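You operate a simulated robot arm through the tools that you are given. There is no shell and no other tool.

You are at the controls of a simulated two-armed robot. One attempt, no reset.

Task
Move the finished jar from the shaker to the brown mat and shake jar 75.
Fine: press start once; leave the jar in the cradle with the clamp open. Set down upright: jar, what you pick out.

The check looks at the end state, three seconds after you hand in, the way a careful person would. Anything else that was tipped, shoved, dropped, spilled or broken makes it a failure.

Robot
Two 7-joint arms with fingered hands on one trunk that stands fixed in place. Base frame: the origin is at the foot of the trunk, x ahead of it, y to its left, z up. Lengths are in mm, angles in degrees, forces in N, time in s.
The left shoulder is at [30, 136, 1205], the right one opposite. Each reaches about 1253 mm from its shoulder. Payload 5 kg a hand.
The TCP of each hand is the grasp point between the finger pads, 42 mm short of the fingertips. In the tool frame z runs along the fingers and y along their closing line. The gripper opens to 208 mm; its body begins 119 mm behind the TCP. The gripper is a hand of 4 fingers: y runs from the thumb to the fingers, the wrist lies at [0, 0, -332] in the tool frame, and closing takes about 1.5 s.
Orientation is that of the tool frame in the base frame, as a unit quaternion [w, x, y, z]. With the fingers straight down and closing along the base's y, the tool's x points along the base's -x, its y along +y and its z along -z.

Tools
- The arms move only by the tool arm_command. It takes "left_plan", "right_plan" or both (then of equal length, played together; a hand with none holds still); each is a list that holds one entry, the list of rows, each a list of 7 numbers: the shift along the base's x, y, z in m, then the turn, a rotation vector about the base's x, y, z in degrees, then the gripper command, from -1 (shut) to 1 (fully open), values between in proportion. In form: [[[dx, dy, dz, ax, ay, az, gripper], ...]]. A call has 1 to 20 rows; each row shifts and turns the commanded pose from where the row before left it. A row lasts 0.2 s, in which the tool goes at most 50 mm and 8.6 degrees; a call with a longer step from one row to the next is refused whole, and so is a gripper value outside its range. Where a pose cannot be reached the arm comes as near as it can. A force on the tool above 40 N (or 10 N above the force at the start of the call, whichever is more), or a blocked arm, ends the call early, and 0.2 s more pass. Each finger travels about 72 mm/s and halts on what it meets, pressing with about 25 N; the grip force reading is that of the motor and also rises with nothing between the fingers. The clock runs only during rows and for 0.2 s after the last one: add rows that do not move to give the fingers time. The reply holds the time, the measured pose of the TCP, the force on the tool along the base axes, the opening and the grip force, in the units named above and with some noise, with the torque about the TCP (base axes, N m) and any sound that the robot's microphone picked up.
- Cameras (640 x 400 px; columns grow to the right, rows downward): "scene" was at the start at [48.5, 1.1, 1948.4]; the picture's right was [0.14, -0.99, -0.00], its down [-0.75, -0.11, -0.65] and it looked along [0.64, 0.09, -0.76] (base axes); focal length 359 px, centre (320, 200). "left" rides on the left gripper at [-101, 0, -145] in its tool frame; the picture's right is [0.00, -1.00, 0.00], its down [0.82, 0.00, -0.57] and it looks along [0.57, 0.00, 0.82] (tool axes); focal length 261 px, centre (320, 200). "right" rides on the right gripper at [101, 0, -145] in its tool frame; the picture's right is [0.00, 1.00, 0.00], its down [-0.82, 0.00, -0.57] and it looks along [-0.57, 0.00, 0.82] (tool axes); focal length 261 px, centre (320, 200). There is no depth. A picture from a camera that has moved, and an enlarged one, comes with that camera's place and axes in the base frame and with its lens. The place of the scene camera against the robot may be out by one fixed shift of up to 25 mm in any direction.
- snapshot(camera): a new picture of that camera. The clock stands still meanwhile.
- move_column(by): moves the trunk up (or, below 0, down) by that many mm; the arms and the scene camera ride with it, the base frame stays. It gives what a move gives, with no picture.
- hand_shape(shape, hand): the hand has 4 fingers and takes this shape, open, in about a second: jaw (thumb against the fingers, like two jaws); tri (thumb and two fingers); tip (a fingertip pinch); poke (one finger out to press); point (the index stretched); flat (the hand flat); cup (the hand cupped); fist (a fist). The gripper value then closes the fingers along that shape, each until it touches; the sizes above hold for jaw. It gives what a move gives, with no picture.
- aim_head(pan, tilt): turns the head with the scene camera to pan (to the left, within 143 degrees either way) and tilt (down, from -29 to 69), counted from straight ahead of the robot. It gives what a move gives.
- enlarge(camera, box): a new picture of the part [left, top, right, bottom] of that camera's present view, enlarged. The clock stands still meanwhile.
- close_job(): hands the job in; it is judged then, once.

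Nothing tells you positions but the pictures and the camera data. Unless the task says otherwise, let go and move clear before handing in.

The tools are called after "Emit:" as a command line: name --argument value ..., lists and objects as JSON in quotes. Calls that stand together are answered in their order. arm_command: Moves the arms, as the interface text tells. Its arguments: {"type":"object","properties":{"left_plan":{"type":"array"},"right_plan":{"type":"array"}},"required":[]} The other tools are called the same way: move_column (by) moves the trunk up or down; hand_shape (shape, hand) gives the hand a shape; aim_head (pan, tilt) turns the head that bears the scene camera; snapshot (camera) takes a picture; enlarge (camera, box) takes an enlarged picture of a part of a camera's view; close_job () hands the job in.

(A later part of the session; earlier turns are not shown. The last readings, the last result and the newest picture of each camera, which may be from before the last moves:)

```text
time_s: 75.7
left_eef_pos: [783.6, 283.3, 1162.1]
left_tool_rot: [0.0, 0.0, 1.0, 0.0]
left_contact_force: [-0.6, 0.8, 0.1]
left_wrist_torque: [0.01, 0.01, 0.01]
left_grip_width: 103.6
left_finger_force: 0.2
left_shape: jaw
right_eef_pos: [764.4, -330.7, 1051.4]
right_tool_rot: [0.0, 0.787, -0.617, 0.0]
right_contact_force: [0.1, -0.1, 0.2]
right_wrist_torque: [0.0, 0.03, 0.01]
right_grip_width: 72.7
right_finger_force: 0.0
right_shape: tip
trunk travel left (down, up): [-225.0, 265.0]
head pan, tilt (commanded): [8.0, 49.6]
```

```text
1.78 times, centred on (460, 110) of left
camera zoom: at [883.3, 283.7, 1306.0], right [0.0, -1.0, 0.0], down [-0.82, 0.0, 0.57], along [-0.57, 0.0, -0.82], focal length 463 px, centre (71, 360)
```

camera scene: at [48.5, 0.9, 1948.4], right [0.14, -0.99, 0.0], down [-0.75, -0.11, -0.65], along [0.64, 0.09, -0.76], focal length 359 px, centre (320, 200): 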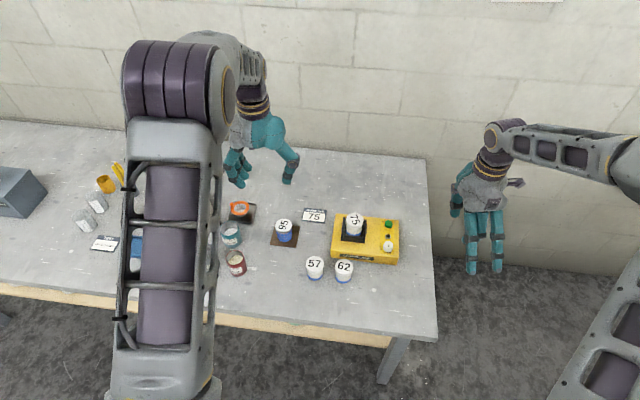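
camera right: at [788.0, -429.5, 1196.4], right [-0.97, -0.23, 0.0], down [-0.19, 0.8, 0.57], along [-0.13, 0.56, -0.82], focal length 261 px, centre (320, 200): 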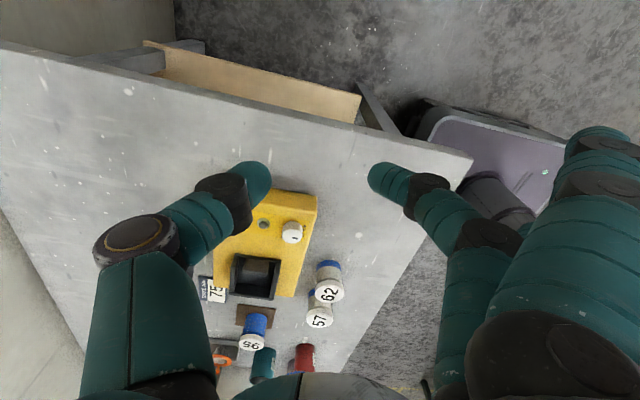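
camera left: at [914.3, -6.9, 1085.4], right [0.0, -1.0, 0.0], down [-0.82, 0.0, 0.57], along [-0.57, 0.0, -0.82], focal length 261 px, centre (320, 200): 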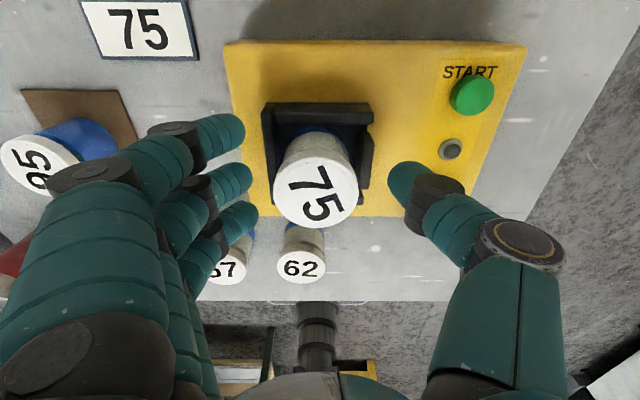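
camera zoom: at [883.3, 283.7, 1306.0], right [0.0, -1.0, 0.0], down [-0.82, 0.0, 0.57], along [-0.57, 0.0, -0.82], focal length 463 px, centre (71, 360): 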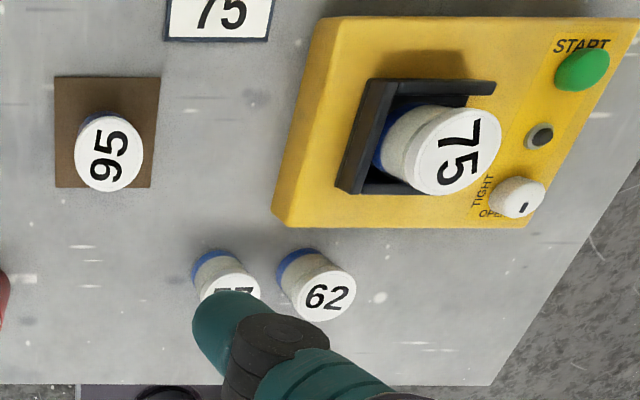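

All jars stand where they should. Now the right hand goes back over the knob, turned to about +122°, ready to turn it clockwise to TIGHT.

Emit:
arm_command --right_plan '[[[0, 0.04, 0, 0, 0, 0, -0.5], [0, 0.04, 0, 0, 0, 0, -0.5], [0, 0.04, -0.01, 0, 0, 0, -0.5], [0, 0.04, -0.02, 0, 0, 0, -0.5], [0, 0.041, -0.03, 0, 0, 0, -0.5], [0, 0, 0, 0, 0, 6, -0.5], [0, 0, 0, 0, 0, 6, -0.5], [0, 0, 0, 0, 0, 6, -0.5], [0, 0, -0.03, 0, 0, 0, -0.5], [0, 0, -0.03, 0, 0, 0, -0.5], [0, 0, -0.01, 0, 0, 0, -0.5], [0, 0, 0, 0, 0, 0, -0.5], [0, 0, 0, 0, 0, 0, -0.5]]]'

Emit:
enlarge --camera "right" --box '[240, 90, 400, 240]'

Emit:
enlarge --camera "scene" --box '[320, 190, 440, 290]'

```text
refused: row 5 steps farther than a row can; nothing moved
```

```text
2.67 times, centred on (320, 165) of right
camera zoom: at [787.6, -429.6, 1196.7], right [-0.97, -0.23, 0.0], down [-0.19, 0.8, 0.57], along [-0.13, 0.56, -0.82], focal length 695 px, centre (320, 293)
```

zoom: 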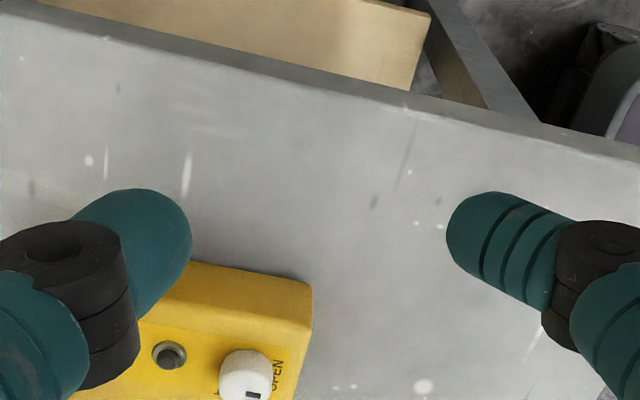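

```text
4.00 times, centred on (380, 240) of scene
camera zoom: at [48.5, 0.9, 1948.4], right [0.14, -0.99, 0.0], down [-0.75, -0.11, -0.65], along [0.64, 0.09, -0.76], focal length 1437 px, centre (80, 40)
```

zoom: 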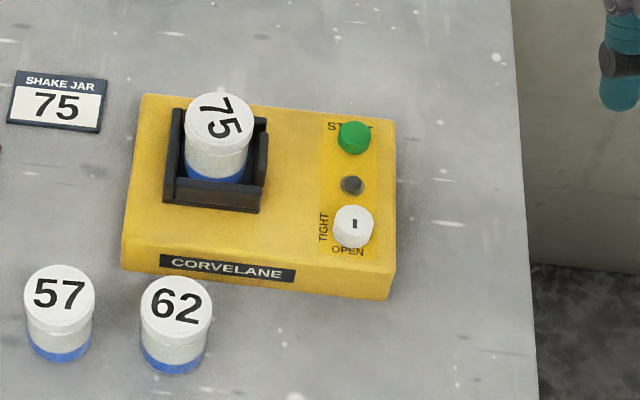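

One row was too long a step, so nothing moved. I'll resend the same move in smaller steps.

Emit:
arm_command --right_plan '[[[0, 0.04, 0, 0, 0, 0, -0.5], [0, 0.04, 0, 0, 0, 0, -0.5], [0, 0.04, -0.01, 0, 0, 0, -0.5], [0, 0.04, -0.02, 0, 0, 0, -0.5], [0, 0.041, -0.02, 0, 0, 0, -0.5], [0, 0, -0.01, 0, 0, 6, -0.5], [0, 0, 0, 0, 0, 6, -0.5], [0, 0, 0, 0, 0, 6, -0.5], [0, 0, -0.03, 0, 0, 0, -0.5], [0, 0, -0.03, 0, 0, 0, -0.5], [0, 0, -0.01, 0, 0, 0, -0.5], [0, 0, 0, 0, 0, 0, -0.5], [0, 0, 0, 0, 0, 0, -0.5]]]'

Emit:
enlarge --camera "right" --box '[240, 90, 400, 240]'

Emit:
enlarge --camera "scene" --box '[320, 190, 440, 290]'

```text
time_s: 78.5
left_eef_pos: [783.4, 283.4, 1161.9]
left_tool_rot: [0.0, 0.0, 1.0, -0.001]
left_contact_force: [0.0, -0.6, 0.1]
left_wrist_torque: [0.01, -0.02, -0.03]
left_grip_width: 103.4
left_finger_force: 0.1
left_shape: jaw
right_eef_pos: [765.2, -129.0, 919.2]
right_tool_rot: [0.0, 0.874, -0.487, 0.0]
right_contact_force: [0.1, 0.4, 0.1]
right_wrist_torque: [0.0, 0.0, 0.03]
right_grip_width: 52.4
right_finger_force: 0.1
right_shape: tip
trunk travel left (down, up): [-225.0, 265.0]
head pan, tilt (commanded): [8.0, 49.6]
```

```text
2.67 times, centred on (320, 165) of right
camera zoom: at [817.1, -216.0, 1066.3], right [-0.85, -0.52, 0.0], down [-0.43, 0.7, 0.57], along [-0.3, 0.49, -0.82], focal length 695 px, centre (320, 293)
```

zoom: 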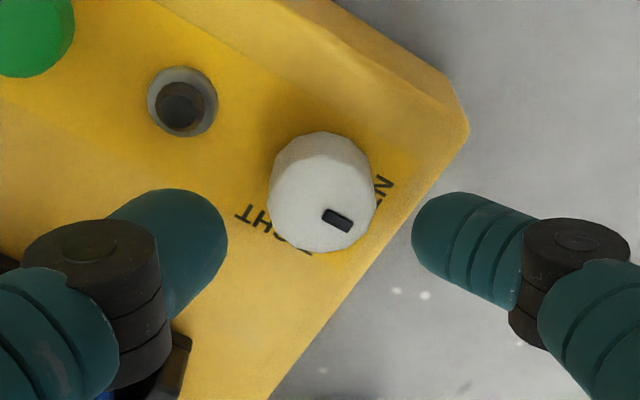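

```text
4.00 times, centred on (380, 240) of scene
camera zoom: at [48.5, 1.0, 1948.4], right [0.14, -0.99, 0.0], down [-0.75, -0.11, -0.65], along [0.64, 0.09, -0.76], focal length 1437 px, centre (80, 40)
```

zoom: 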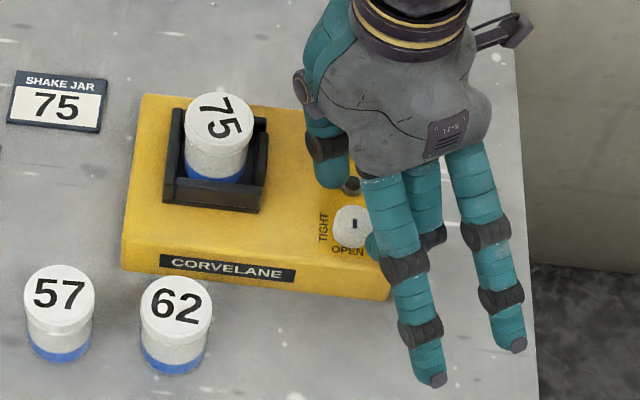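

The knob is centred at +122°. Lowering and gripping it.

Emit:
arm_command --right_plan '[[[0, 0, -0.01, 0, 0, 0, -0.5], [0, 0, -0.0085, 0, 0, 0, -0.5], [0, 0, 0, 0, 0, 0, -0.5], [0, 0, 0, 0, 0, 0, -0.7], [0, 0, 0, 0, 0, 0, -0.85], [0, 0, 0, 0, 0, 0, -0.9], [0, 0, 0, 0, 0, 0, -0.9], [0, 0, 0, 0, 0, 0, -0.9]]]'

Emit:
enlarge --camera "right" --box '[240, 110, 400, 260]'

```text
time_s: 80.3
left_eef_pos: [784.7, 283.8, 1160.3]
left_tool_rot: [0.001, 0.0, 1.0, 0.0]
left_contact_force: [-0.8, 0.1, -0.9]
left_wrist_torque: [-0.02, -0.01, -0.03]
left_grip_width: 103.8
left_finger_force: 0.0
left_shape: jaw
right_eef_pos: [763.3, -129.2, 902.1]
right_tool_rot: [0.0, 0.874, -0.487, 0.0]
right_contact_force: [0.5, 0.9, -3.4]
right_wrist_torque: [0.0, 0.03, 0.02]
right_grip_width: 25.4
right_finger_force: 24.8
right_shape: tip
trunk travel left (down, up): [-225.0, 265.0]
head pan, tilt (commanded): [8.0, 49.6]
```

```text
2.67 times, centred on (320, 185) of right
camera zoom: at [815.9, -215.5, 1047.5], right [-0.85, -0.52, 0.0], down [-0.43, 0.7, 0.57], along [-0.3, 0.49, -0.82], focal length 695 px, centre (320, 240)
```

zoom: 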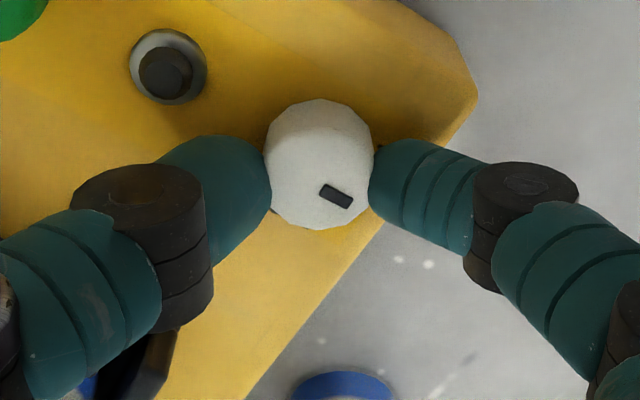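

Gripped. Turning the knob clockwise by 50° in this grip.

Emit:
arm_command --right_plan '[[[0, 0, 0, 0, 0, -6, -0.9], [0, 0, 0, 0, 0, -6, -0.9], [0, 0, 0, 0, 0, -6, -0.9], [0, 0, 0, 0, 0, -6, -0.9], [0, 0, 0, 0, 0, -6, -0.9], [0, 0, 0, 0, 0, -6, -0.9], [0, 0, 0, 0, 0, -6, -0.9], [0, 0, 0, 0, 0, -6, -0.9], [0, 0, 0, 0, 0, -2, -0.9], [0, 0, 0, 0, 0, 0, -0.9]]]'

Emit:
enlarge --camera "right" --box '[240, 110, 400, 260]'

Emit:
enlarge --camera "scene" --box '[320, 190, 440, 290]'

```text
time_s: 82.5
left_eef_pos: [784.8, 283.8, 1160.6]
left_tool_rot: [0.0, 0.0, 1.0, 0.0]
left_contact_force: [0.1, 0.3, 0.4]
left_wrist_torque: [-0.04, -0.01, -0.03]
left_grip_width: 103.8
left_finger_force: 0.1
left_shape: jaw
right_eef_pos: [765.2, -129.1, 902.2]
right_tool_rot: [0.0, -0.585, 0.811, 0.0]
right_contact_force: [6.7, 6.3, -5.5]
right_wrist_torque: [0.22, -0.2, 0.01]
right_grip_width: 25.3
right_finger_force: 24.8
right_shape: tip
trunk travel left (down, up): [-225.0, 265.0]
head pan, tilt (commanded): [8.0, 49.6]
```

```text
2.67 times, centred on (320, 185) of right
camera zoom: at [732.3, -224.6, 1047.8], right [-0.95, 0.32, 0.0], down [0.26, 0.78, 0.57], along [0.18, 0.54, -0.82], focal length 695 px, centre (320, 240)
```

zoom: 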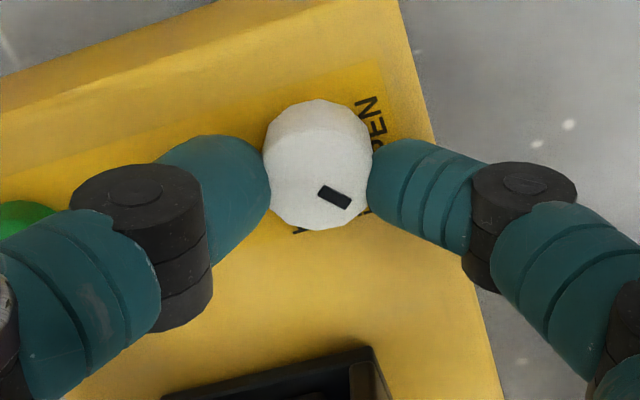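

```text
4.00 times, centred on (380, 240) of scene
camera zoom: at [49.8, 1.7, 1948.3], right [0.14, -0.99, 0.0], down [-0.75, -0.11, -0.65], along [0.64, 0.09, -0.76], focal length 1437 px, centre (80, 40)
```

zoom: 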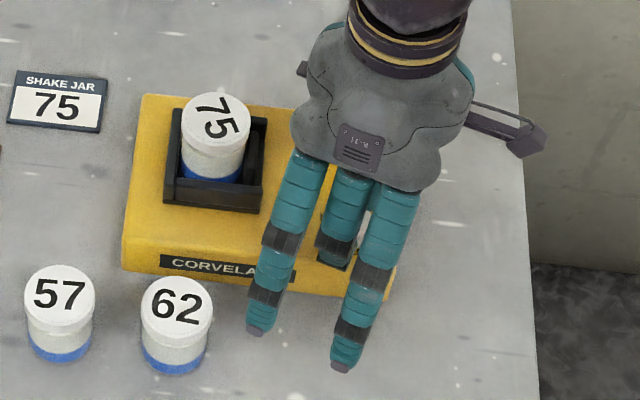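

The knob followed for 50° and the jaw moved in. Releasing, lifting, swinging back and regripping for the rest.

Emit:
arm_command --right_plan '[[[0, 0, 0, 0, 0, 0, -0.6], [0, 0, 0, 0, 0, 0, -0.5], [0, 0, 0, 0, 0, 0, -0.5], [0, 0, 0.03, 0, 0, 0, -0.5], [0, 0, 0, 0, 0, 8, -0.5], [0, 0, 0, 0, 0, 8, -0.5], [0, 0, 0, 0, 0, 8, -0.5], [0, 0, 0, 0, 0, 8, -0.5], [0, 0, 0, 0, 0, 8, -0.5], [0, 0, 0, 0, 0, 8, -0.5], [0, 0, 0, 0, 0, 0, -0.5], [0, 0, -0.015, 0, 0, 0, -0.5], [0, 0, 0, 0, 0, 0, -0.5]]]'

Emit:
enlarge --camera "right" --box '[240, 90, 400, 240]'

```text
time_s: 85.3
left_eef_pos: [784.4, 282.9, 1161.7]
left_tool_rot: [0.001, 0.0, 1.0, 0.0]
left_contact_force: [-0.1, -0.1, 0.9]
left_wrist_torque: [0.03, -0.04, -0.01]
left_grip_width: 103.6
left_finger_force: 0.0
left_shape: jaw
right_eef_pos: [763.2, -127.6, 917.2]
right_tool_rot: [0.001, 0.865, -0.502, 0.001]
right_contact_force: [-0.6, 0.0, -0.7]
right_wrist_torque: [0.03, -0.06, -0.02]
right_grip_width: 51.6
right_finger_force: 0.1
right_shape: tip
trunk travel left (down, up): [-225.0, 265.0]
head pan, tilt (commanded): [8.0, 49.6]
```

```text
2.67 times, centred on (320, 165) of right
camera zoom: at [812.6, -217.2, 1062.5], right [-0.87, -0.49, 0.0], down [-0.4, 0.71, 0.57], along [-0.28, 0.5, -0.82], focal length 695 px, centre (320, 293)
```

zoom: 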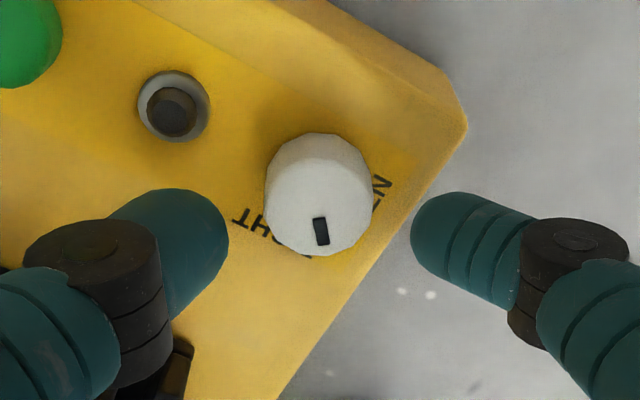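

Aligned again. Lowering, gripping and turning the remaining 40° clockwise.

Emit:
arm_command --right_plan '[[[0, 0, -0.015, 0, 0, 0, -0.5], [0, 0, 0, 0, 0, 0, -0.5], [0, 0, 0, 0, 0, 0, -0.7], [0, 0, 0, 0, 0, 0, -0.85], [0, 0, 0, 0, 0, 0, -0.9], [0, 0, 0, 0, 0, 0, -0.9], [0, 0, 0, 0, 0, 0, -0.9], [0, 0, 0, 0, 0, -6, -0.9], [0, 0, 0, 0, 0, -6, -0.9], [0, 0, 0, 0, 0, -6, -0.9], [0, 0, 0, 0, 0, -6, -0.9], [0, 0, 0, 0, 0, -6, -0.9], [0, 0, 0, 0, 0, -5, -0.9], [0, 0, 0, 0, 0, -5, -0.9], [0, 0, 0, 0, 0, 0, -0.9], [0, 0, 0, 0, 0, 0, -0.9]]]'

Emit:
enlarge --camera "right" --box '[240, 110, 400, 260]'

Emit:
enlarge --camera "scene" --box '[320, 190, 440, 290]'

```text
time_s: 88.7
left_eef_pos: [783.7, 283.2, 1160.8]
left_tool_rot: [0.0, 0.0, 1.0, -0.001]
left_contact_force: [0.1, -0.2, -0.5]
left_wrist_torque: [0.01, 0.04, -0.02]
left_grip_width: 103.6
left_finger_force: 0.1
left_shape: jaw
right_eef_pos: [764.6, -127.5, 903.0]
right_tool_rot: [0.001, -0.641, 0.768, 0.0]
right_contact_force: [4.6, 3.1, -6.9]
right_wrist_torque: [0.07, -0.1, 0.04]
right_grip_width: 25.6
right_finger_force: 25.1
right_shape: tip
trunk travel left (down, up): [-225.0, 265.0]
head pan, tilt (commanded): [8.0, 49.6]
```

```text
2.67 times, centred on (320, 185) of right
camera zoom: at [745.8, -228.4, 1047.5], right [-0.98, 0.18, 0.0], down [0.15, 0.81, 0.57], along [0.11, 0.56, -0.82], focal length 695 px, centre (320, 240)
```

zoom: 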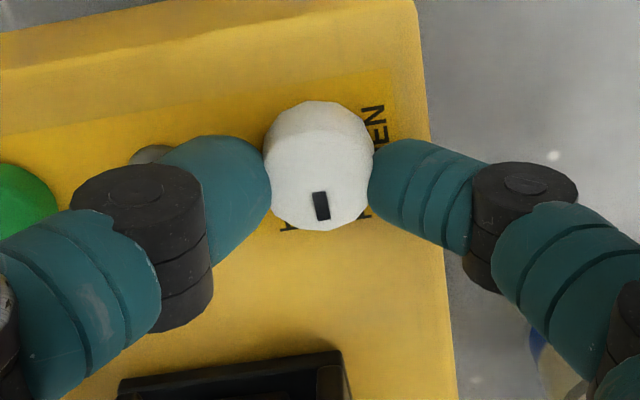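

```text
4.00 times, centred on (380, 240) of scene
camera zoom: at [49.5, 1.4, 1948.4], right [0.14, -0.99, 0.0], down [-0.75, -0.11, -0.65], along [0.64, 0.09, -0.76], focal length 1437 px, centre (80, 40)
```

zoom: 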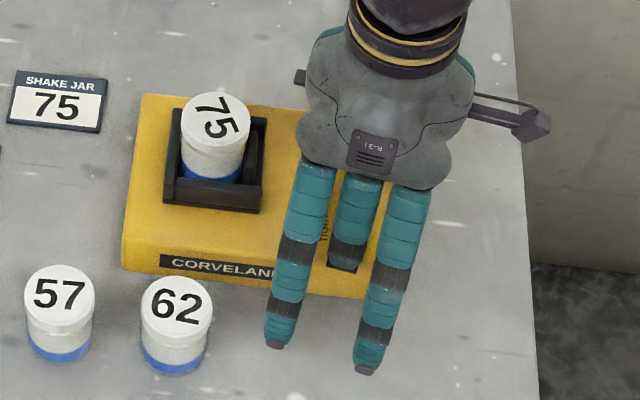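

The mark now points toward +y (TIGHT). I'll nudge 4° more to be sure it reaches the stop, then release and look.

Emit:
arm_command --right_plan '[[[0, 0, 0, 0, 0, -2, -0.9], [0, 0, 0, 0, 0, -2, -0.9], [0, 0, 0, 0, 0, 0, -0.9]]]'

Emit:
arm_command --right_plan '[[[0, 0, 0, 0, 0, 0, -0.6], [0, 0, 0, 0, 0, 0, -0.5], [0, 0, 0, 0, 0, 0, -0.5], [0, 0, 0.04, 0, 0, 0, -0.5], [0, 0, 0.045, 0, 0, 0, -0.5], [0, 0, 0.045, 0, 0, 0, -0.5], [0, 0, 0, 0, 0, 0, -0.5]]]'

Emit:
enlarge --camera "right" --box '[220, 50, 400, 200]'

Emit:
enlarge --camera "scene" --box '[320, 190, 440, 290]'

Emit:
enlarge --camera "left" --box '[430, 0, 640, 140]'

```text
time_s: 89.5
left_eef_pos: [784.9, 283.4, 1162.3]
left_tool_rot: [0.001, 0.0, 1.0, 0.0]
left_contact_force: [-0.5, -0.6, -0.6]
left_wrist_torque: [0.02, 0.0, -0.02]
left_grip_width: 103.6
left_finger_force: 0.1
left_shape: jaw
right_eef_pos: [764.8, -126.9, 900.9]
right_tool_rot: [0.0, -0.613, 0.79, 0.0]
right_contact_force: [5.2, 6.9, -3.7]
right_wrist_torque: [0.14, -0.1, 0.53]
right_grip_width: 25.6
right_finger_force: 24.9
right_shape: tip
trunk travel left (down, up): [-225.0, 265.0]
head pan, tilt (commanded): [8.0, 49.6]
```

```text
time_s: 91.1
left_eef_pos: [784.5, 282.9, 1159.9]
left_tool_rot: [0.0, 0.0, 1.0, 0.0]
left_contact_force: [0.3, 0.3, -0.6]
left_wrist_torque: [0.03, 0.09, -0.01]
left_grip_width: 103.5
left_finger_force: 0.1
left_shape: jaw
right_eef_pos: [767.3, -128.9, 1032.0]
right_tool_rot: [0.0, -0.613, 0.79, 0.0]
right_contact_force: [0.2, 0.7, 0.4]
right_wrist_torque: [0.01, 0.08, 0.02]
right_grip_width: 51.5
right_finger_force: 0.1
right_shape: tip
trunk travel left (down, up): [-225.0, 265.0]
head pan, tilt (commanded): [8.0, 49.6]
```

```text
2.67 times, centred on (310, 125) of right
camera zoom: at [741.2, -228.2, 1177.0], right [-0.97, 0.25, 0.0], down [0.21, 0.79, 0.57], along [0.14, 0.55, -0.82], focal length 695 px, centre (347, 400)
```

zoom: 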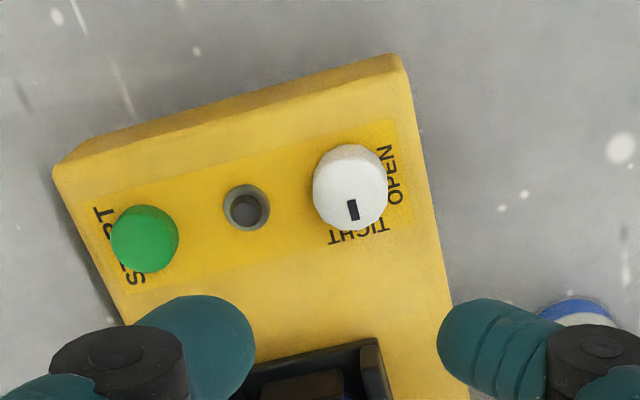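

```text
4.00 times, centred on (380, 240) of scene
camera zoom: at [49.9, 0.9, 1948.3], right [0.14, -0.99, 0.0], down [-0.75, -0.11, -0.65], along [0.64, 0.09, -0.76], focal length 1437 px, centre (80, 40)
```

zoom: 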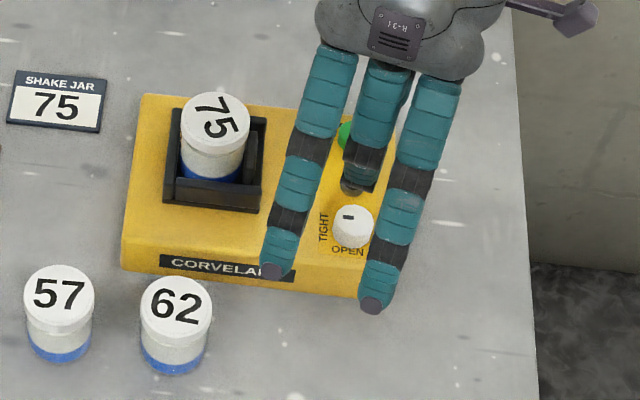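

```text
2.86 times, centred on (535, 70) of left
camera zoom: at [884.3, 283.4, 1304.9], right [0.0, -1.0, 0.0], down [-0.82, 0.0, 0.57], along [-0.57, 0.0, -0.82], focal length 745 px, centre (-294, 571)
```

zoom: 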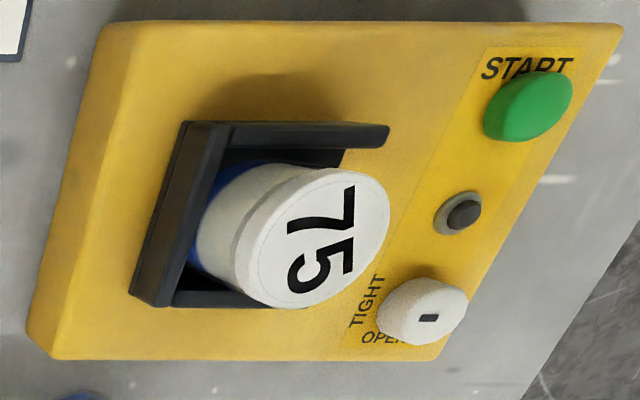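

The knob is hard against the TIGHT stop. Now I'll raise the right hand and form the poke shape for the start button.

Emit:
arm_command --right_plan '[[[0, -0.03, 0.035, 0, 0, 0, -0.3], [0, -0.03, 0.035, 0, 0, 0, 0.0], [0, 0, 0, 0, 0, 0, 0.3], [0, 0, 0, 0, 0, 0, 0.3]]]'

Emit:
hand_shape --shape "poke" --hand "right"

Emit:
snapshot --camera "right"

Emit:
snapshot --camera "scene"

Emit:
enlarge --camera "scene" --box '[350, 90, 500, 250]'

```text
time_s: 92.1
left_eef_pos: [783.6, 282.3, 1161.5]
left_tool_rot: [0.0, 0.001, 1.0, 0.001]
left_contact_force: [0.8, -0.4, -0.2]
left_wrist_torque: [0.05, 0.0, 0.02]
left_grip_width: 103.6
left_finger_force: 0.0
left_shape: jaw
right_eef_pos: [765.7, -189.9, 1100.9]
right_tool_rot: [0.0, -0.614, 0.789, 0.0]
right_contact_force: [-0.4, 0.3, 0.4]
right_wrist_torque: [0.02, -0.03, 0.0]
right_grip_width: 134.7
right_finger_force: 0.1
right_shape: tip
trunk travel left (down, up): [-225.0, 265.0]
head pan, tilt (commanded): [8.0, 49.6]
```

```text
time_s: 93.0
left_eef_pos: [784.7, 283.2, 1161.6]
left_tool_rot: [-0.001, 0.0, 1.0, 0.0]
left_contact_force: [-0.2, -0.3, 0.3]
left_wrist_torque: [0.0, 0.0, 0.03]
left_grip_width: 103.5
left_finger_force: 0.0
left_shape: jaw
right_eef_pos: [766.5, -188.5, 1101.4]
right_tool_rot: [0.0, -0.614, 0.79, 0.0]
right_contact_force: [0.2, -0.4, 0.2]
right_wrist_torque: [0.03, 0.0, -0.04]
right_grip_width: 0.1
right_finger_force: 0.1
right_shape: poke
trunk travel left (down, up): [-225.0, 265.0]
head pan, tilt (commanded): [8.0, 49.6]
```

```text
taken
camera right: at [740.7, -287.6, 1247.0], right [-0.97, 0.25, 0.0], down [0.21, 0.79, 0.57], along [0.14, 0.55, -0.82], focal length 261 px, centre (320, 200)
```

right: 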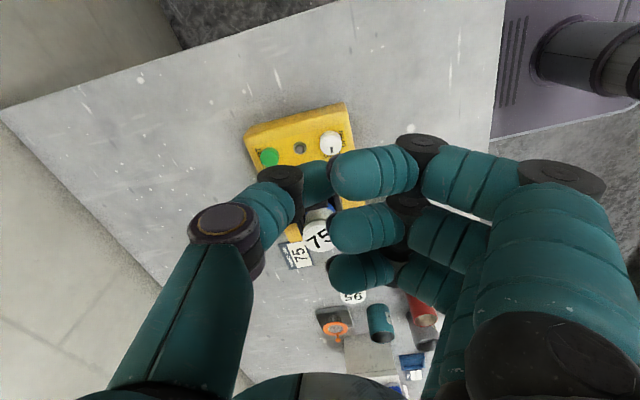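

```text
taken
camera scene: at [48.5, 1.0, 1948.4], right [0.14, -0.99, 0.0], down [-0.75, -0.11, -0.65], along [0.64, 0.09, -0.76], focal length 359 px, centre (320, 200)
```

scene: 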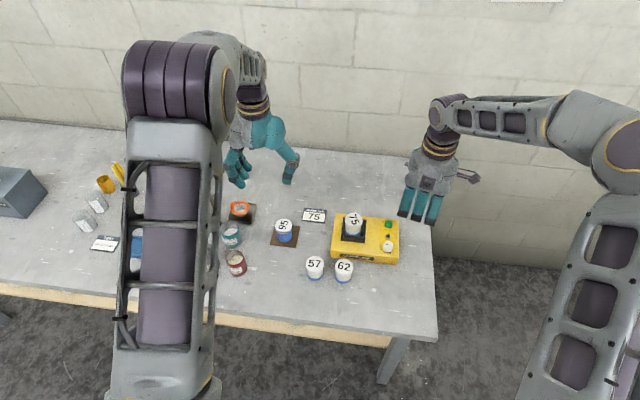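

```text
2.50 times, centred on (425, 170) of scene
camera zoom: at [48.5, 1.0, 1948.4], right [0.14, -0.99, 0.0], down [-0.75, -0.11, -0.65], along [0.64, 0.09, -0.76], focal length 898 px, centre (58, 275)
```

zoom: 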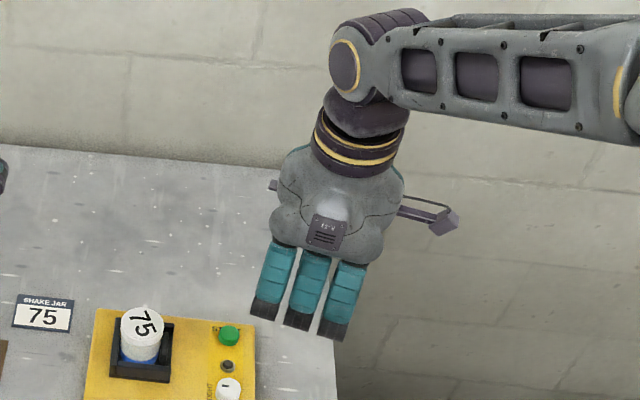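

The poke shape shows the fingers curled in. I'll give the hand a moment with the gripper value open and look again.

Emit:
arm_command --right_plan '[[[0, 0, 0, 0, 0, 0, 1.0], [0, 0, 0, 0, 0, 0, 1.0], [0, 0, 0, 0, 0, 0, 1.0], [0, 0, 0, 0, 0, 0, 1.0], [0, 0, 0, 0, 0, 0, 1.0], [0, 0, 0, 0, 0, 0, 1.0]]]'

Emit:
snapshot --camera "right"

Emit:
enlarge --camera "scene" --box '[350, 90, 500, 250]'

```text
time_s: 94.4
left_eef_pos: [784.2, 284.1, 1159.7]
left_tool_rot: [0.0, 0.0, 1.0, -0.001]
left_contact_force: [-0.5, 0.4, -0.8]
left_wrist_torque: [-0.02, 0.03, -0.01]
left_grip_width: 103.4
left_finger_force: 0.1
left_shape: jaw
right_eef_pos: [766.0, -190.4, 1102.6]
right_tool_rot: [0.0, -0.613, 0.79, 0.0]
right_contact_force: [-0.6, 0.4, -0.2]
right_wrist_torque: [-0.02, 0.01, 0.03]
right_grip_width: 0.0
right_finger_force: 0.1
right_shape: poke
trunk travel left (down, up): [-225.0, 265.0]
head pan, tilt (commanded): [8.0, 49.6]
```

```text
taken
camera right: at [740.8, -287.5, 1247.0], right [-0.97, 0.25, 0.0], down [0.21, 0.79, 0.57], along [0.14, 0.55, -0.82], focal length 261 px, centre (320, 200)
```

right: 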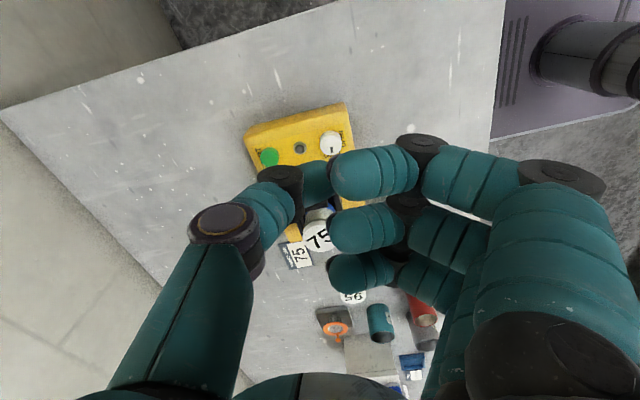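

```text
2.50 times, centred on (425, 170) of scene
camera zoom: at [48.5, 1.1, 1948.4], right [0.14, -0.99, 0.0], down [-0.75, -0.11, -0.65], along [0.64, 0.09, -0.76], focal length 898 px, centre (58, 275)
```

zoom: 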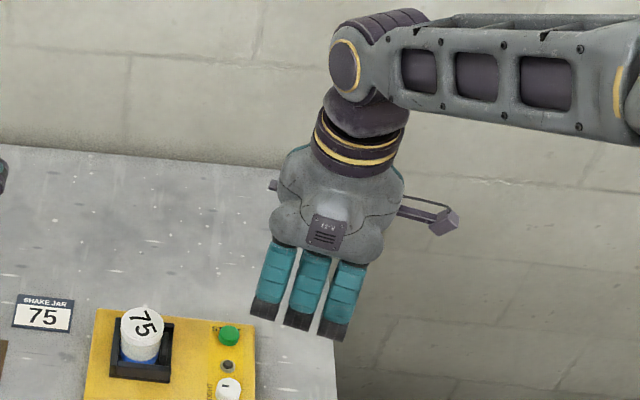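

Emit:
enlarge --camera "right" --box '[180, 120, 420, 280]'

Emit:
enlarge --camera "left" --box '[430, 0, 640, 140]'

```text
2.50 times, centred on (300, 200) of right
camera zoom: at [740.8, -287.5, 1247.0], right [-0.97, 0.25, 0.0], down [0.21, 0.79, 0.57], along [0.14, 0.55, -0.82], focal length 652 px, centre (370, 200)
```

zoom: 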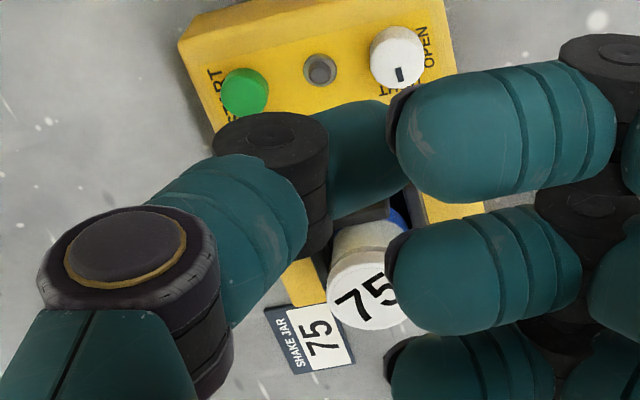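

```text
2.86 times, centred on (535, 70) of left
camera zoom: at [883.4, 283.6, 1305.8], right [0.0, -1.0, 0.0], down [-0.82, 0.0, 0.57], along [-0.57, 0.0, -0.82], focal length 745 px, centre (-294, 571)
```

zoom: 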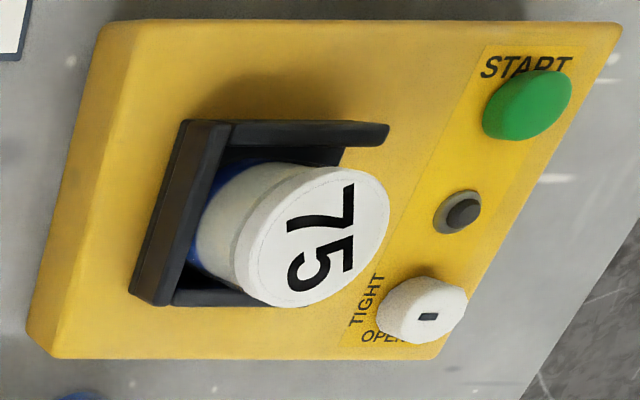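

In this shape the thumb is the pressing digit, with its tip about 30 mm past the TCP, and the other fingers are curled well above. I'll bring it over the green button at about (863, -129.5) and stop high to check.

Emit:
arm_command --right_plan '[[[0.035, 0.02, 0, 0, 0, 0, 1.0], [0.035, 0.02, 0, 0, 0, 0, 1.0], [0.032, 0.019, 0, 0, 0, 0, 1.0], [0, 0, -0.04, 0, 0, 0, 1.0], [0, 0, -0.04, 0, 0, 0, 1.0], [0, 0, -0.04, 0, 0, 0, 1.0], [0, 0, -0.03, 0, 0, 0, 1.0], [0, 0, 0, 0, 0, 0, 1.0], [0, 0, 0, 0, 0, 0, 1.0]]]'

Emit:
enlarge --camera "right" --box '[200, 100, 440, 260]'

Emit:
enlarge --camera "scene" --box '[340, 170, 430, 260]'

Emit:
enlarge --camera "left" --box '[440, 0, 640, 120]'

```text
time_s: 96.4
left_eef_pos: [785.4, 282.1, 1161.1]
left_tool_rot: [0.0, 0.0, 1.0, 0.0]
left_contact_force: [1.5, 0.2, 1.4]
left_wrist_torque: [-0.01, 0.01, 0.0]
left_grip_width: 103.4
left_finger_force: 0.0
left_shape: jaw
right_eef_pos: [867.2, -130.8, 952.7]
right_tool_rot: [0.0, -0.613, 0.79, 0.001]
right_contact_force: [0.1, 0.1, 0.5]
right_wrist_torque: [0.03, 0.05, 0.01]
right_grip_width: 0.0
right_finger_force: 0.2
right_shape: poke
trunk travel left (down, up): [-225.0, 265.0]
head pan, tilt (commanded): [8.0, 49.6]
```

```text
2.50 times, centred on (320, 180) of right
camera zoom: at [840.6, -229.4, 1098.3], right [-0.97, 0.25, 0.0], down [0.21, 0.79, 0.57], along [0.14, 0.55, -0.82], focal length 652 px, centre (320, 250)
```

zoom: 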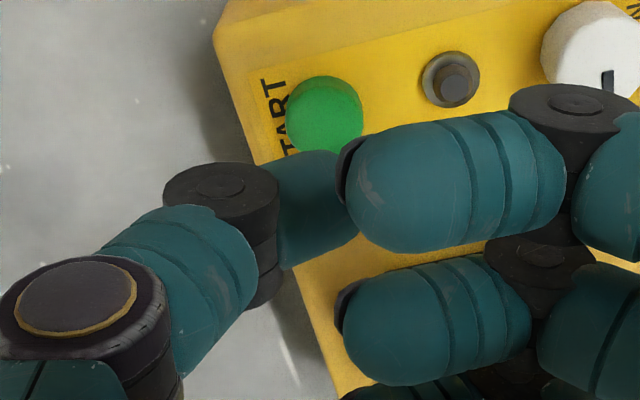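

```text
4.44 times, centred on (385, 215) of scene
camera zoom: at [48.9, 1.0, 1948.4], right [0.14, -0.99, 0.0], down [-0.75, -0.11, -0.65], along [0.64, 0.09, -0.76], focal length 1597 px, centre (31, 133)
```

zoom: 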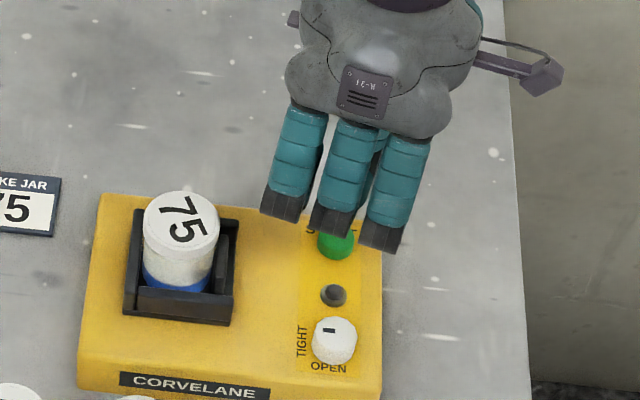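

```text
3.20 times, centred on (540, 60) of left
camera zoom: at [883.6, 283.5, 1305.7], right [0.0, -1.0, 0.0], down [-0.82, 0.0, 0.57], along [-0.57, 0.0, -0.82], focal length 834 px, centre (-384, 648)
```

zoom: 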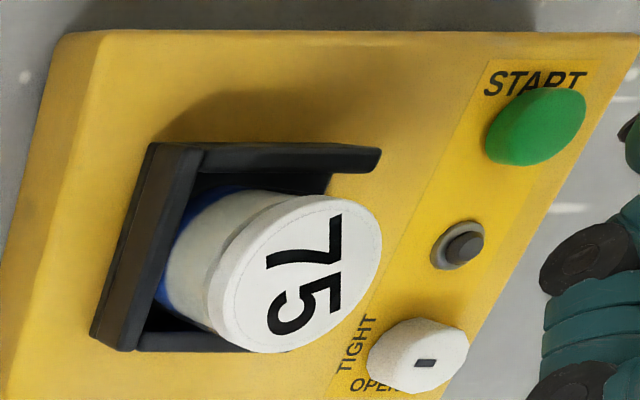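

The curled fingers hide the thumb tip from the right camera. I'll slide the left hand a little toward the middle to watch the thumb tip and button from the side.

Emit:
arm_command --left_plan '[[[0, -0.04, 0, 0, 0, 0, 0.0], [0, -0.045, 0, 0, 0, 0, 0.0], [0, -0.045, 0, 0, 0, 0, 0.0], [0, 0, 0, 0, 0, 0, 0.0], [0, 0, 0, 0, 0, 0, 0.0]]]'

Emit:
snapshot --camera "left"

Emit:
enlarge --camera "left" --box '[440, 0, 640, 120]'

```text
time_s: 97.6
left_eef_pos: [785.5, 149.9, 1162.3]
left_tool_rot: [0.0, 0.0, 1.0, 0.0]
left_contact_force: [0.4, -0.4, 0.5]
left_wrist_torque: [0.07, 0.01, -0.01]
left_grip_width: 103.5
left_finger_force: 0.1
left_shape: jaw
right_eef_pos: [866.3, -131.5, 952.4]
right_tool_rot: [0.0, -0.613, 0.79, 0.001]
right_contact_force: [0.2, -0.6, -0.7]
right_wrist_torque: [0.06, -0.05, -0.02]
right_grip_width: 0.0
right_finger_force: 0.0
right_shape: poke
trunk travel left (down, up): [-225.0, 265.0]
head pan, tilt (commanded): [8.0, 49.6]
```

```text
taken
camera left: at [884.5, 149.9, 1306.2], right [0.0, -1.0, 0.0], down [-0.82, 0.0, 0.57], along [-0.57, 0.0, -0.82], focal length 261 px, centre (320, 200)
```

left: 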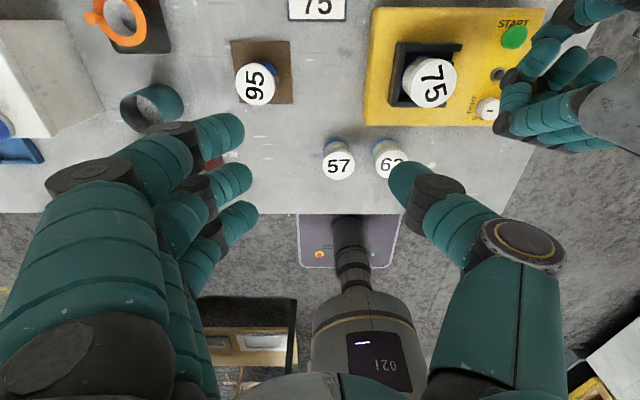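

```text
3.20 times, centred on (540, 60) of left
camera zoom: at [884.5, 149.9, 1306.2], right [0.0, -1.0, 0.0], down [-0.82, 0.0, 0.57], along [-0.57, 0.0, -0.82], focal length 834 px, centre (-384, 648)
```

zoom: 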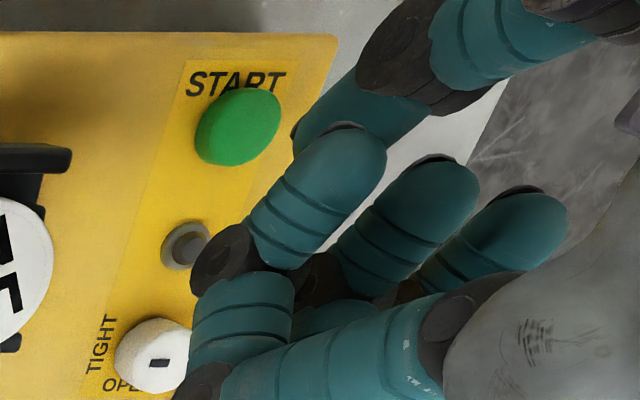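

The thumb tip is about 42 mm below the TCP and within 2 mm of the button centre in plan. I'll lower to just above the button.

Emit:
arm_command --right_plan '[[[0.001, 0.001, -0.015, 0, 0, 0, 1.0], [0, 0, -0.015, 0, 0, 0, 1.0], [0, 0, 0, 0, 0, 0, 1.0], [0, 0, 0, 0, 0, 0, 1.0]]]'

Emit:
enlarge --camera "left" --box '[440, 0, 640, 120]'

Emit:
enlarge --camera "scene" --box '[340, 190, 420, 260]'

Emit:
enlarge --camera "right" --box '[240, 100, 400, 240]'

```text
time_s: 98.6
left_eef_pos: [786.3, 150.6, 1161.4]
left_tool_rot: [0.0, 0.0, 1.0, 0.0]
left_contact_force: [-0.2, 0.3, 0.6]
left_wrist_torque: [0.0, -0.01, 0.02]
left_grip_width: 103.8
left_finger_force: 0.1
left_shape: jaw
right_eef_pos: [866.4, -129.2, 921.7]
right_tool_rot: [0.001, -0.613, 0.79, 0.001]
right_contact_force: [0.0, -0.1, -0.9]
right_wrist_torque: [0.04, 0.01, 0.03]
right_grip_width: 0.0
right_finger_force: 0.1
right_shape: poke
trunk travel left (down, up): [-225.0, 265.0]
head pan, tilt (commanded): [8.0, 49.6]
```

```text
3.20 times, centred on (540, 60) of left
camera zoom: at [884.8, 151.1, 1306.0], right [0.0, -1.0, 0.0], down [-0.82, 0.0, 0.57], along [-0.57, 0.0, -0.82], focal length 834 px, centre (-384, 648)
```

zoom: 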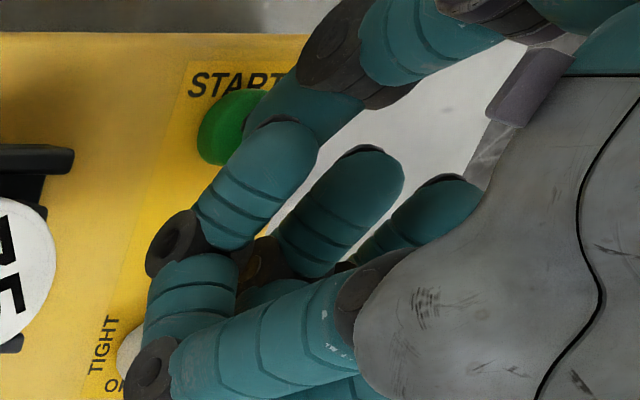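

```text
5.71 times, centred on (380, 225) of scene
camera zoom: at [48.9, 1.0, 1948.4], right [0.14, -0.99, 0.0], down [-0.75, -0.11, -0.65], along [0.64, 0.09, -0.76], focal length 2053 px, centre (-23, 57)
```

zoom: 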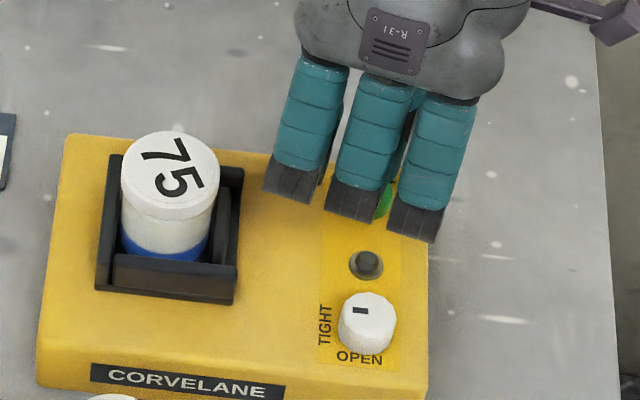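

```text
2.86 times, centred on (320, 170) of right
camera zoom: at [841.4, -228.0, 1067.2], right [-0.97, 0.25, 0.0], down [0.21, 0.79, 0.57], along [0.14, 0.55, -0.82], focal length 745 px, centre (320, 286)
```

zoom: 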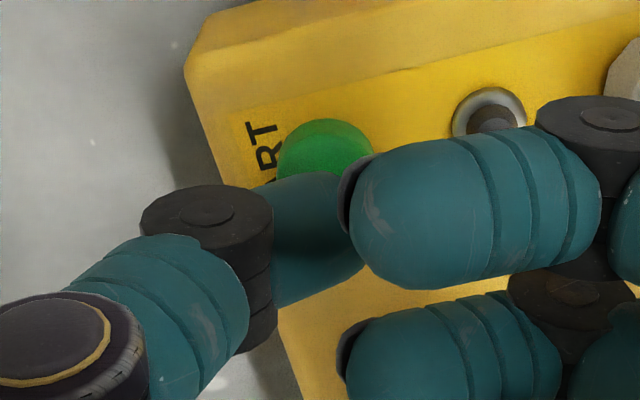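

The thumb tip sits over the button. I'll lower in small steps until contact shows.

Emit:
arm_command --right_plan '[[[0, -0.001, -0.003, 0, 0, 0, 1.0], [0, 0, -0.003, 0, 0, 0, 1.0], [0, 0, 0, 0, 0, 0, 1.0]]]'

```text
time_s: 99.4
left_eef_pos: [785.8, 151.4, 1161.6]
left_tool_rot: [0.0, 0.001, 1.0, 0.0]
left_contact_force: [0.9, 0.4, 0.6]
left_wrist_torque: [0.01, 0.01, 0.02]
left_grip_width: 103.7
left_finger_force: 0.1
left_shape: jaw
right_eef_pos: [866.3, -130.2, 915.7]
right_tool_rot: [0.0, -0.614, 0.79, 0.001]
right_contact_force: [0.1, 1.0, 0.8]
right_wrist_torque: [0.0, 0.02, 0.01]
right_grip_width: 0.0
right_finger_force: 0.0
right_shape: poke
trunk travel left (down, up): [-225.0, 265.0]
head pan, tilt (commanded): [8.0, 49.6]
```

Emit:
arm_command --right_plan '[[[0, 0, -0.002, 0, 0, 0, 1.0], [0, 0, -0.002, 0, 0, 0, 1.0], [0, 0, 0, 0, 0, 0, 1.0]]]'

Emit:
enlarge --camera "left" --box '[440, 0, 640, 120]'

```text
time_s: 100.2
left_eef_pos: [785.2, 151.6, 1162.1]
left_tool_rot: [0.0, 0.0, 1.0, 0.0]
left_contact_force: [-0.9, 0.4, -0.1]
left_wrist_torque: [0.01, -0.08, 0.01]
left_grip_width: 103.4
left_finger_force: 0.0
left_shape: jaw
right_eef_pos: [867.0, -130.7, 912.4]
right_tool_rot: [0.001, -0.614, 0.789, 0.0]
right_contact_force: [-0.1, 0.7, 1.0]
right_wrist_torque: [0.03, 0.02, -0.03]
right_grip_width: 0.0
right_finger_force: 0.1
right_shape: poke
trunk travel left (down, up): [-225.0, 265.0]
head pan, tilt (commanded): [8.0, 49.6]
heard: click
```

```text
3.20 times, centred on (540, 60) of left
camera zoom: at [884.3, 151.3, 1306.3], right [0.0, -1.0, 0.0], down [-0.82, 0.0, 0.57], along [-0.57, 0.0, -0.82], focal length 834 px, centre (-384, 648)
```

zoom: 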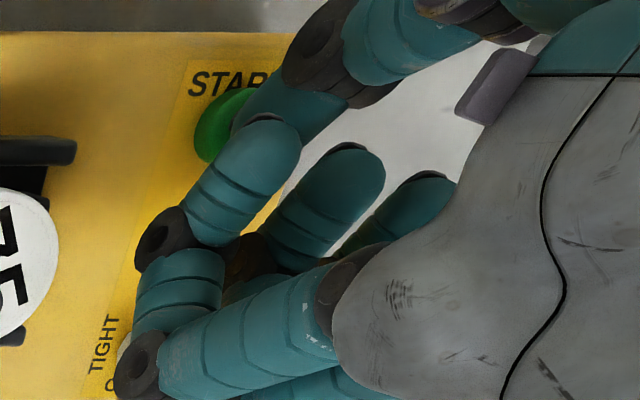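

I heard a click, so the button has been pressed once. I'll lift straight off and watch the shaker.

Emit:
arm_command --right_plan '[[[0, 0, 0.02, 0, 0, 0, 1.0], [0, 0, 0.03, 0, 0, 0, 1.0], [0, 0, 0.04, 0, 0, 0, 1.0], [0, 0, 0.04, 0, 0, 0, 1.0]]]'

Emit:
enlarge --camera "scene" --box '[320, 190, 420, 270]'

Emit:
enlarge --camera "left" --box '[340, 0, 580, 150]'

```text
time_s: 101.2
left_eef_pos: [783.2, 150.6, 1162.5]
left_tool_rot: [0.0, 0.0, 1.0, 0.0]
left_contact_force: [-1.3, 0.2, 0.1]
left_wrist_torque: [-0.02, -0.08, -0.02]
left_grip_width: 103.6
left_finger_force: 0.1
left_shape: jaw
right_eef_pos: [866.2, -128.6, 1042.9]
right_tool_rot: [0.0, -0.614, 0.79, 0.0]
right_contact_force: [-1.6, 0.1, -1.2]
right_wrist_torque: [-0.04, -0.13, -0.03]
right_grip_width: 0.0
right_finger_force: 0.0
right_shape: poke
trunk travel left (down, up): [-225.0, 265.0]
head pan, tilt (commanded): [8.0, 49.6]
```

```text
5.00 times, centred on (370, 230) of scene
camera zoom: at [47.2, 1.3, 1948.5], right [0.14, -0.99, 0.0], down [-0.75, -0.11, -0.65], along [0.64, 0.09, -0.76], focal length 1797 px, centre (70, 50)
```

zoom: 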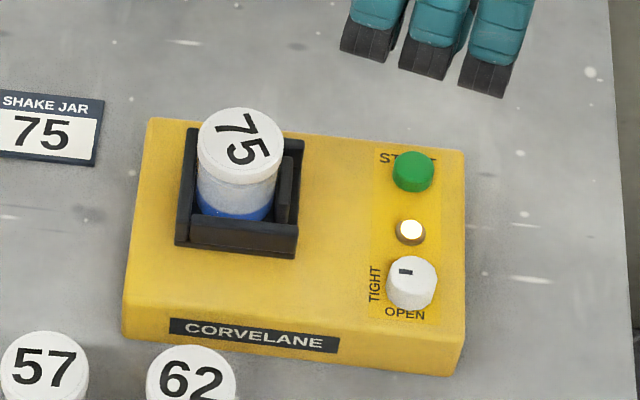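

```text
2.67 times, centred on (460, 75) of left
camera zoom: at [883.6, 151.5, 1307.0], right [0.01, -1.0, 0.0], down [-0.82, 0.0, 0.57], along [-0.57, 0.0, -0.82], focal length 695 px, centre (-53, 533)
```

zoom: 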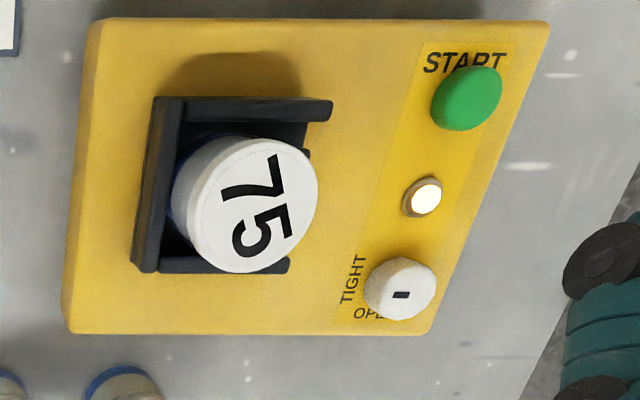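

The LED is lit amber-white and the jar is shaking. While it runs I'll move the right hand back and up and put it in the tip shape.

Emit:
arm_command --right_plan '[[[-0.03, -0.02, 0.02, 0, 0, 0, 1.0], [-0.035, -0.02, 0.02, 0, 0, 0, 1.0], [-0.035, -0.02, 0.02, 0, 0, 0, 1.0], [0, 0, 0, 0, 0, 0, 1.0]]]'

Emit:
hand_shape --shape "tip" --hand "right"

Emit:
enlarge --camera "scene" --box '[320, 190, 420, 270]'

Emit:
enlarge --camera "left" --box '[340, 0, 580, 150]'

```text
time_s: 102.2
left_eef_pos: [787.3, 151.8, 1161.5]
left_tool_rot: [-0.001, 0.0, 1.0, -0.001]
left_contact_force: [0.3, 0.3, -0.9]
left_wrist_torque: [-0.04, 0.08, 0.05]
left_grip_width: 103.7
left_finger_force: 0.0
left_shape: jaw
right_eef_pos: [768.0, -188.3, 1101.3]
right_tool_rot: [0.0, -0.614, 0.79, -0.001]
right_contact_force: [0.3, 0.1, -0.4]
right_wrist_torque: [-0.02, 0.07, 0.02]
right_grip_width: 0.0
right_finger_force: 0.2
right_shape: poke
trunk travel left (down, up): [-225.0, 265.0]
head pan, tilt (commanded): [8.0, 49.6]
```

```text
time_s: 103.1
left_eef_pos: [784.7, 150.6, 1161.1]
left_tool_rot: [0.0, 0.0, 1.0, 0.001]
left_contact_force: [0.0, 0.4, 1.3]
left_wrist_torque: [0.0, 0.03, 0.01]
left_grip_width: 103.8
left_finger_force: 0.0
left_shape: jaw
right_eef_pos: [767.4, -188.8, 1102.4]
right_tool_rot: [0.0, -0.614, 0.79, 0.0]
right_contact_force: [0.5, 0.3, 0.7]
right_wrist_torque: [0.0, 0.02, 0.0]
right_grip_width: 207.9
right_finger_force: 0.0
right_shape: tip
trunk travel left (down, up): [-225.0, 265.0]
head pan, tilt (commanded): [8.0, 49.6]
```

```text
5.00 times, centred on (370, 230) of scene
camera zoom: at [48.8, 1.2, 1948.4], right [0.14, -0.99, 0.0], down [-0.75, -0.11, -0.65], along [0.64, 0.09, -0.76], focal length 1797 px, centre (70, 50)
```

zoom: 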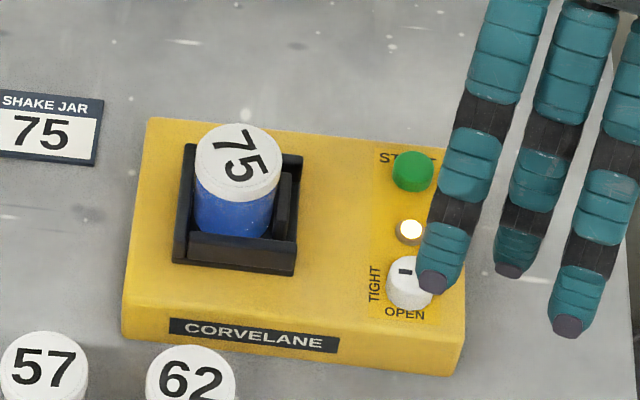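

```text
2.67 times, centred on (460, 75) of left
camera zoom: at [884.7, 151.3, 1306.0], right [0.0, -1.0, 0.0], down [-0.82, 0.0, 0.57], along [-0.57, 0.0, -0.82], focal length 695 px, centre (-53, 533)
```

zoom: 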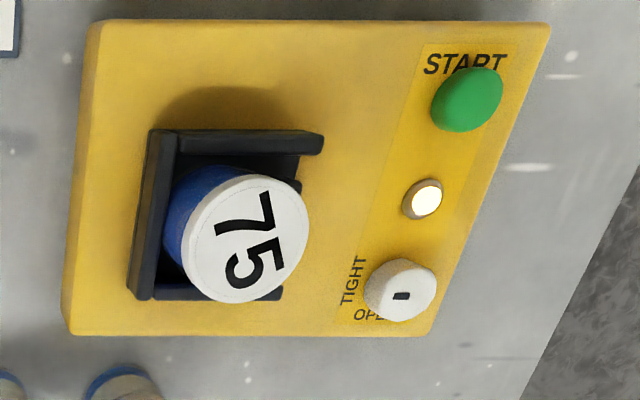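

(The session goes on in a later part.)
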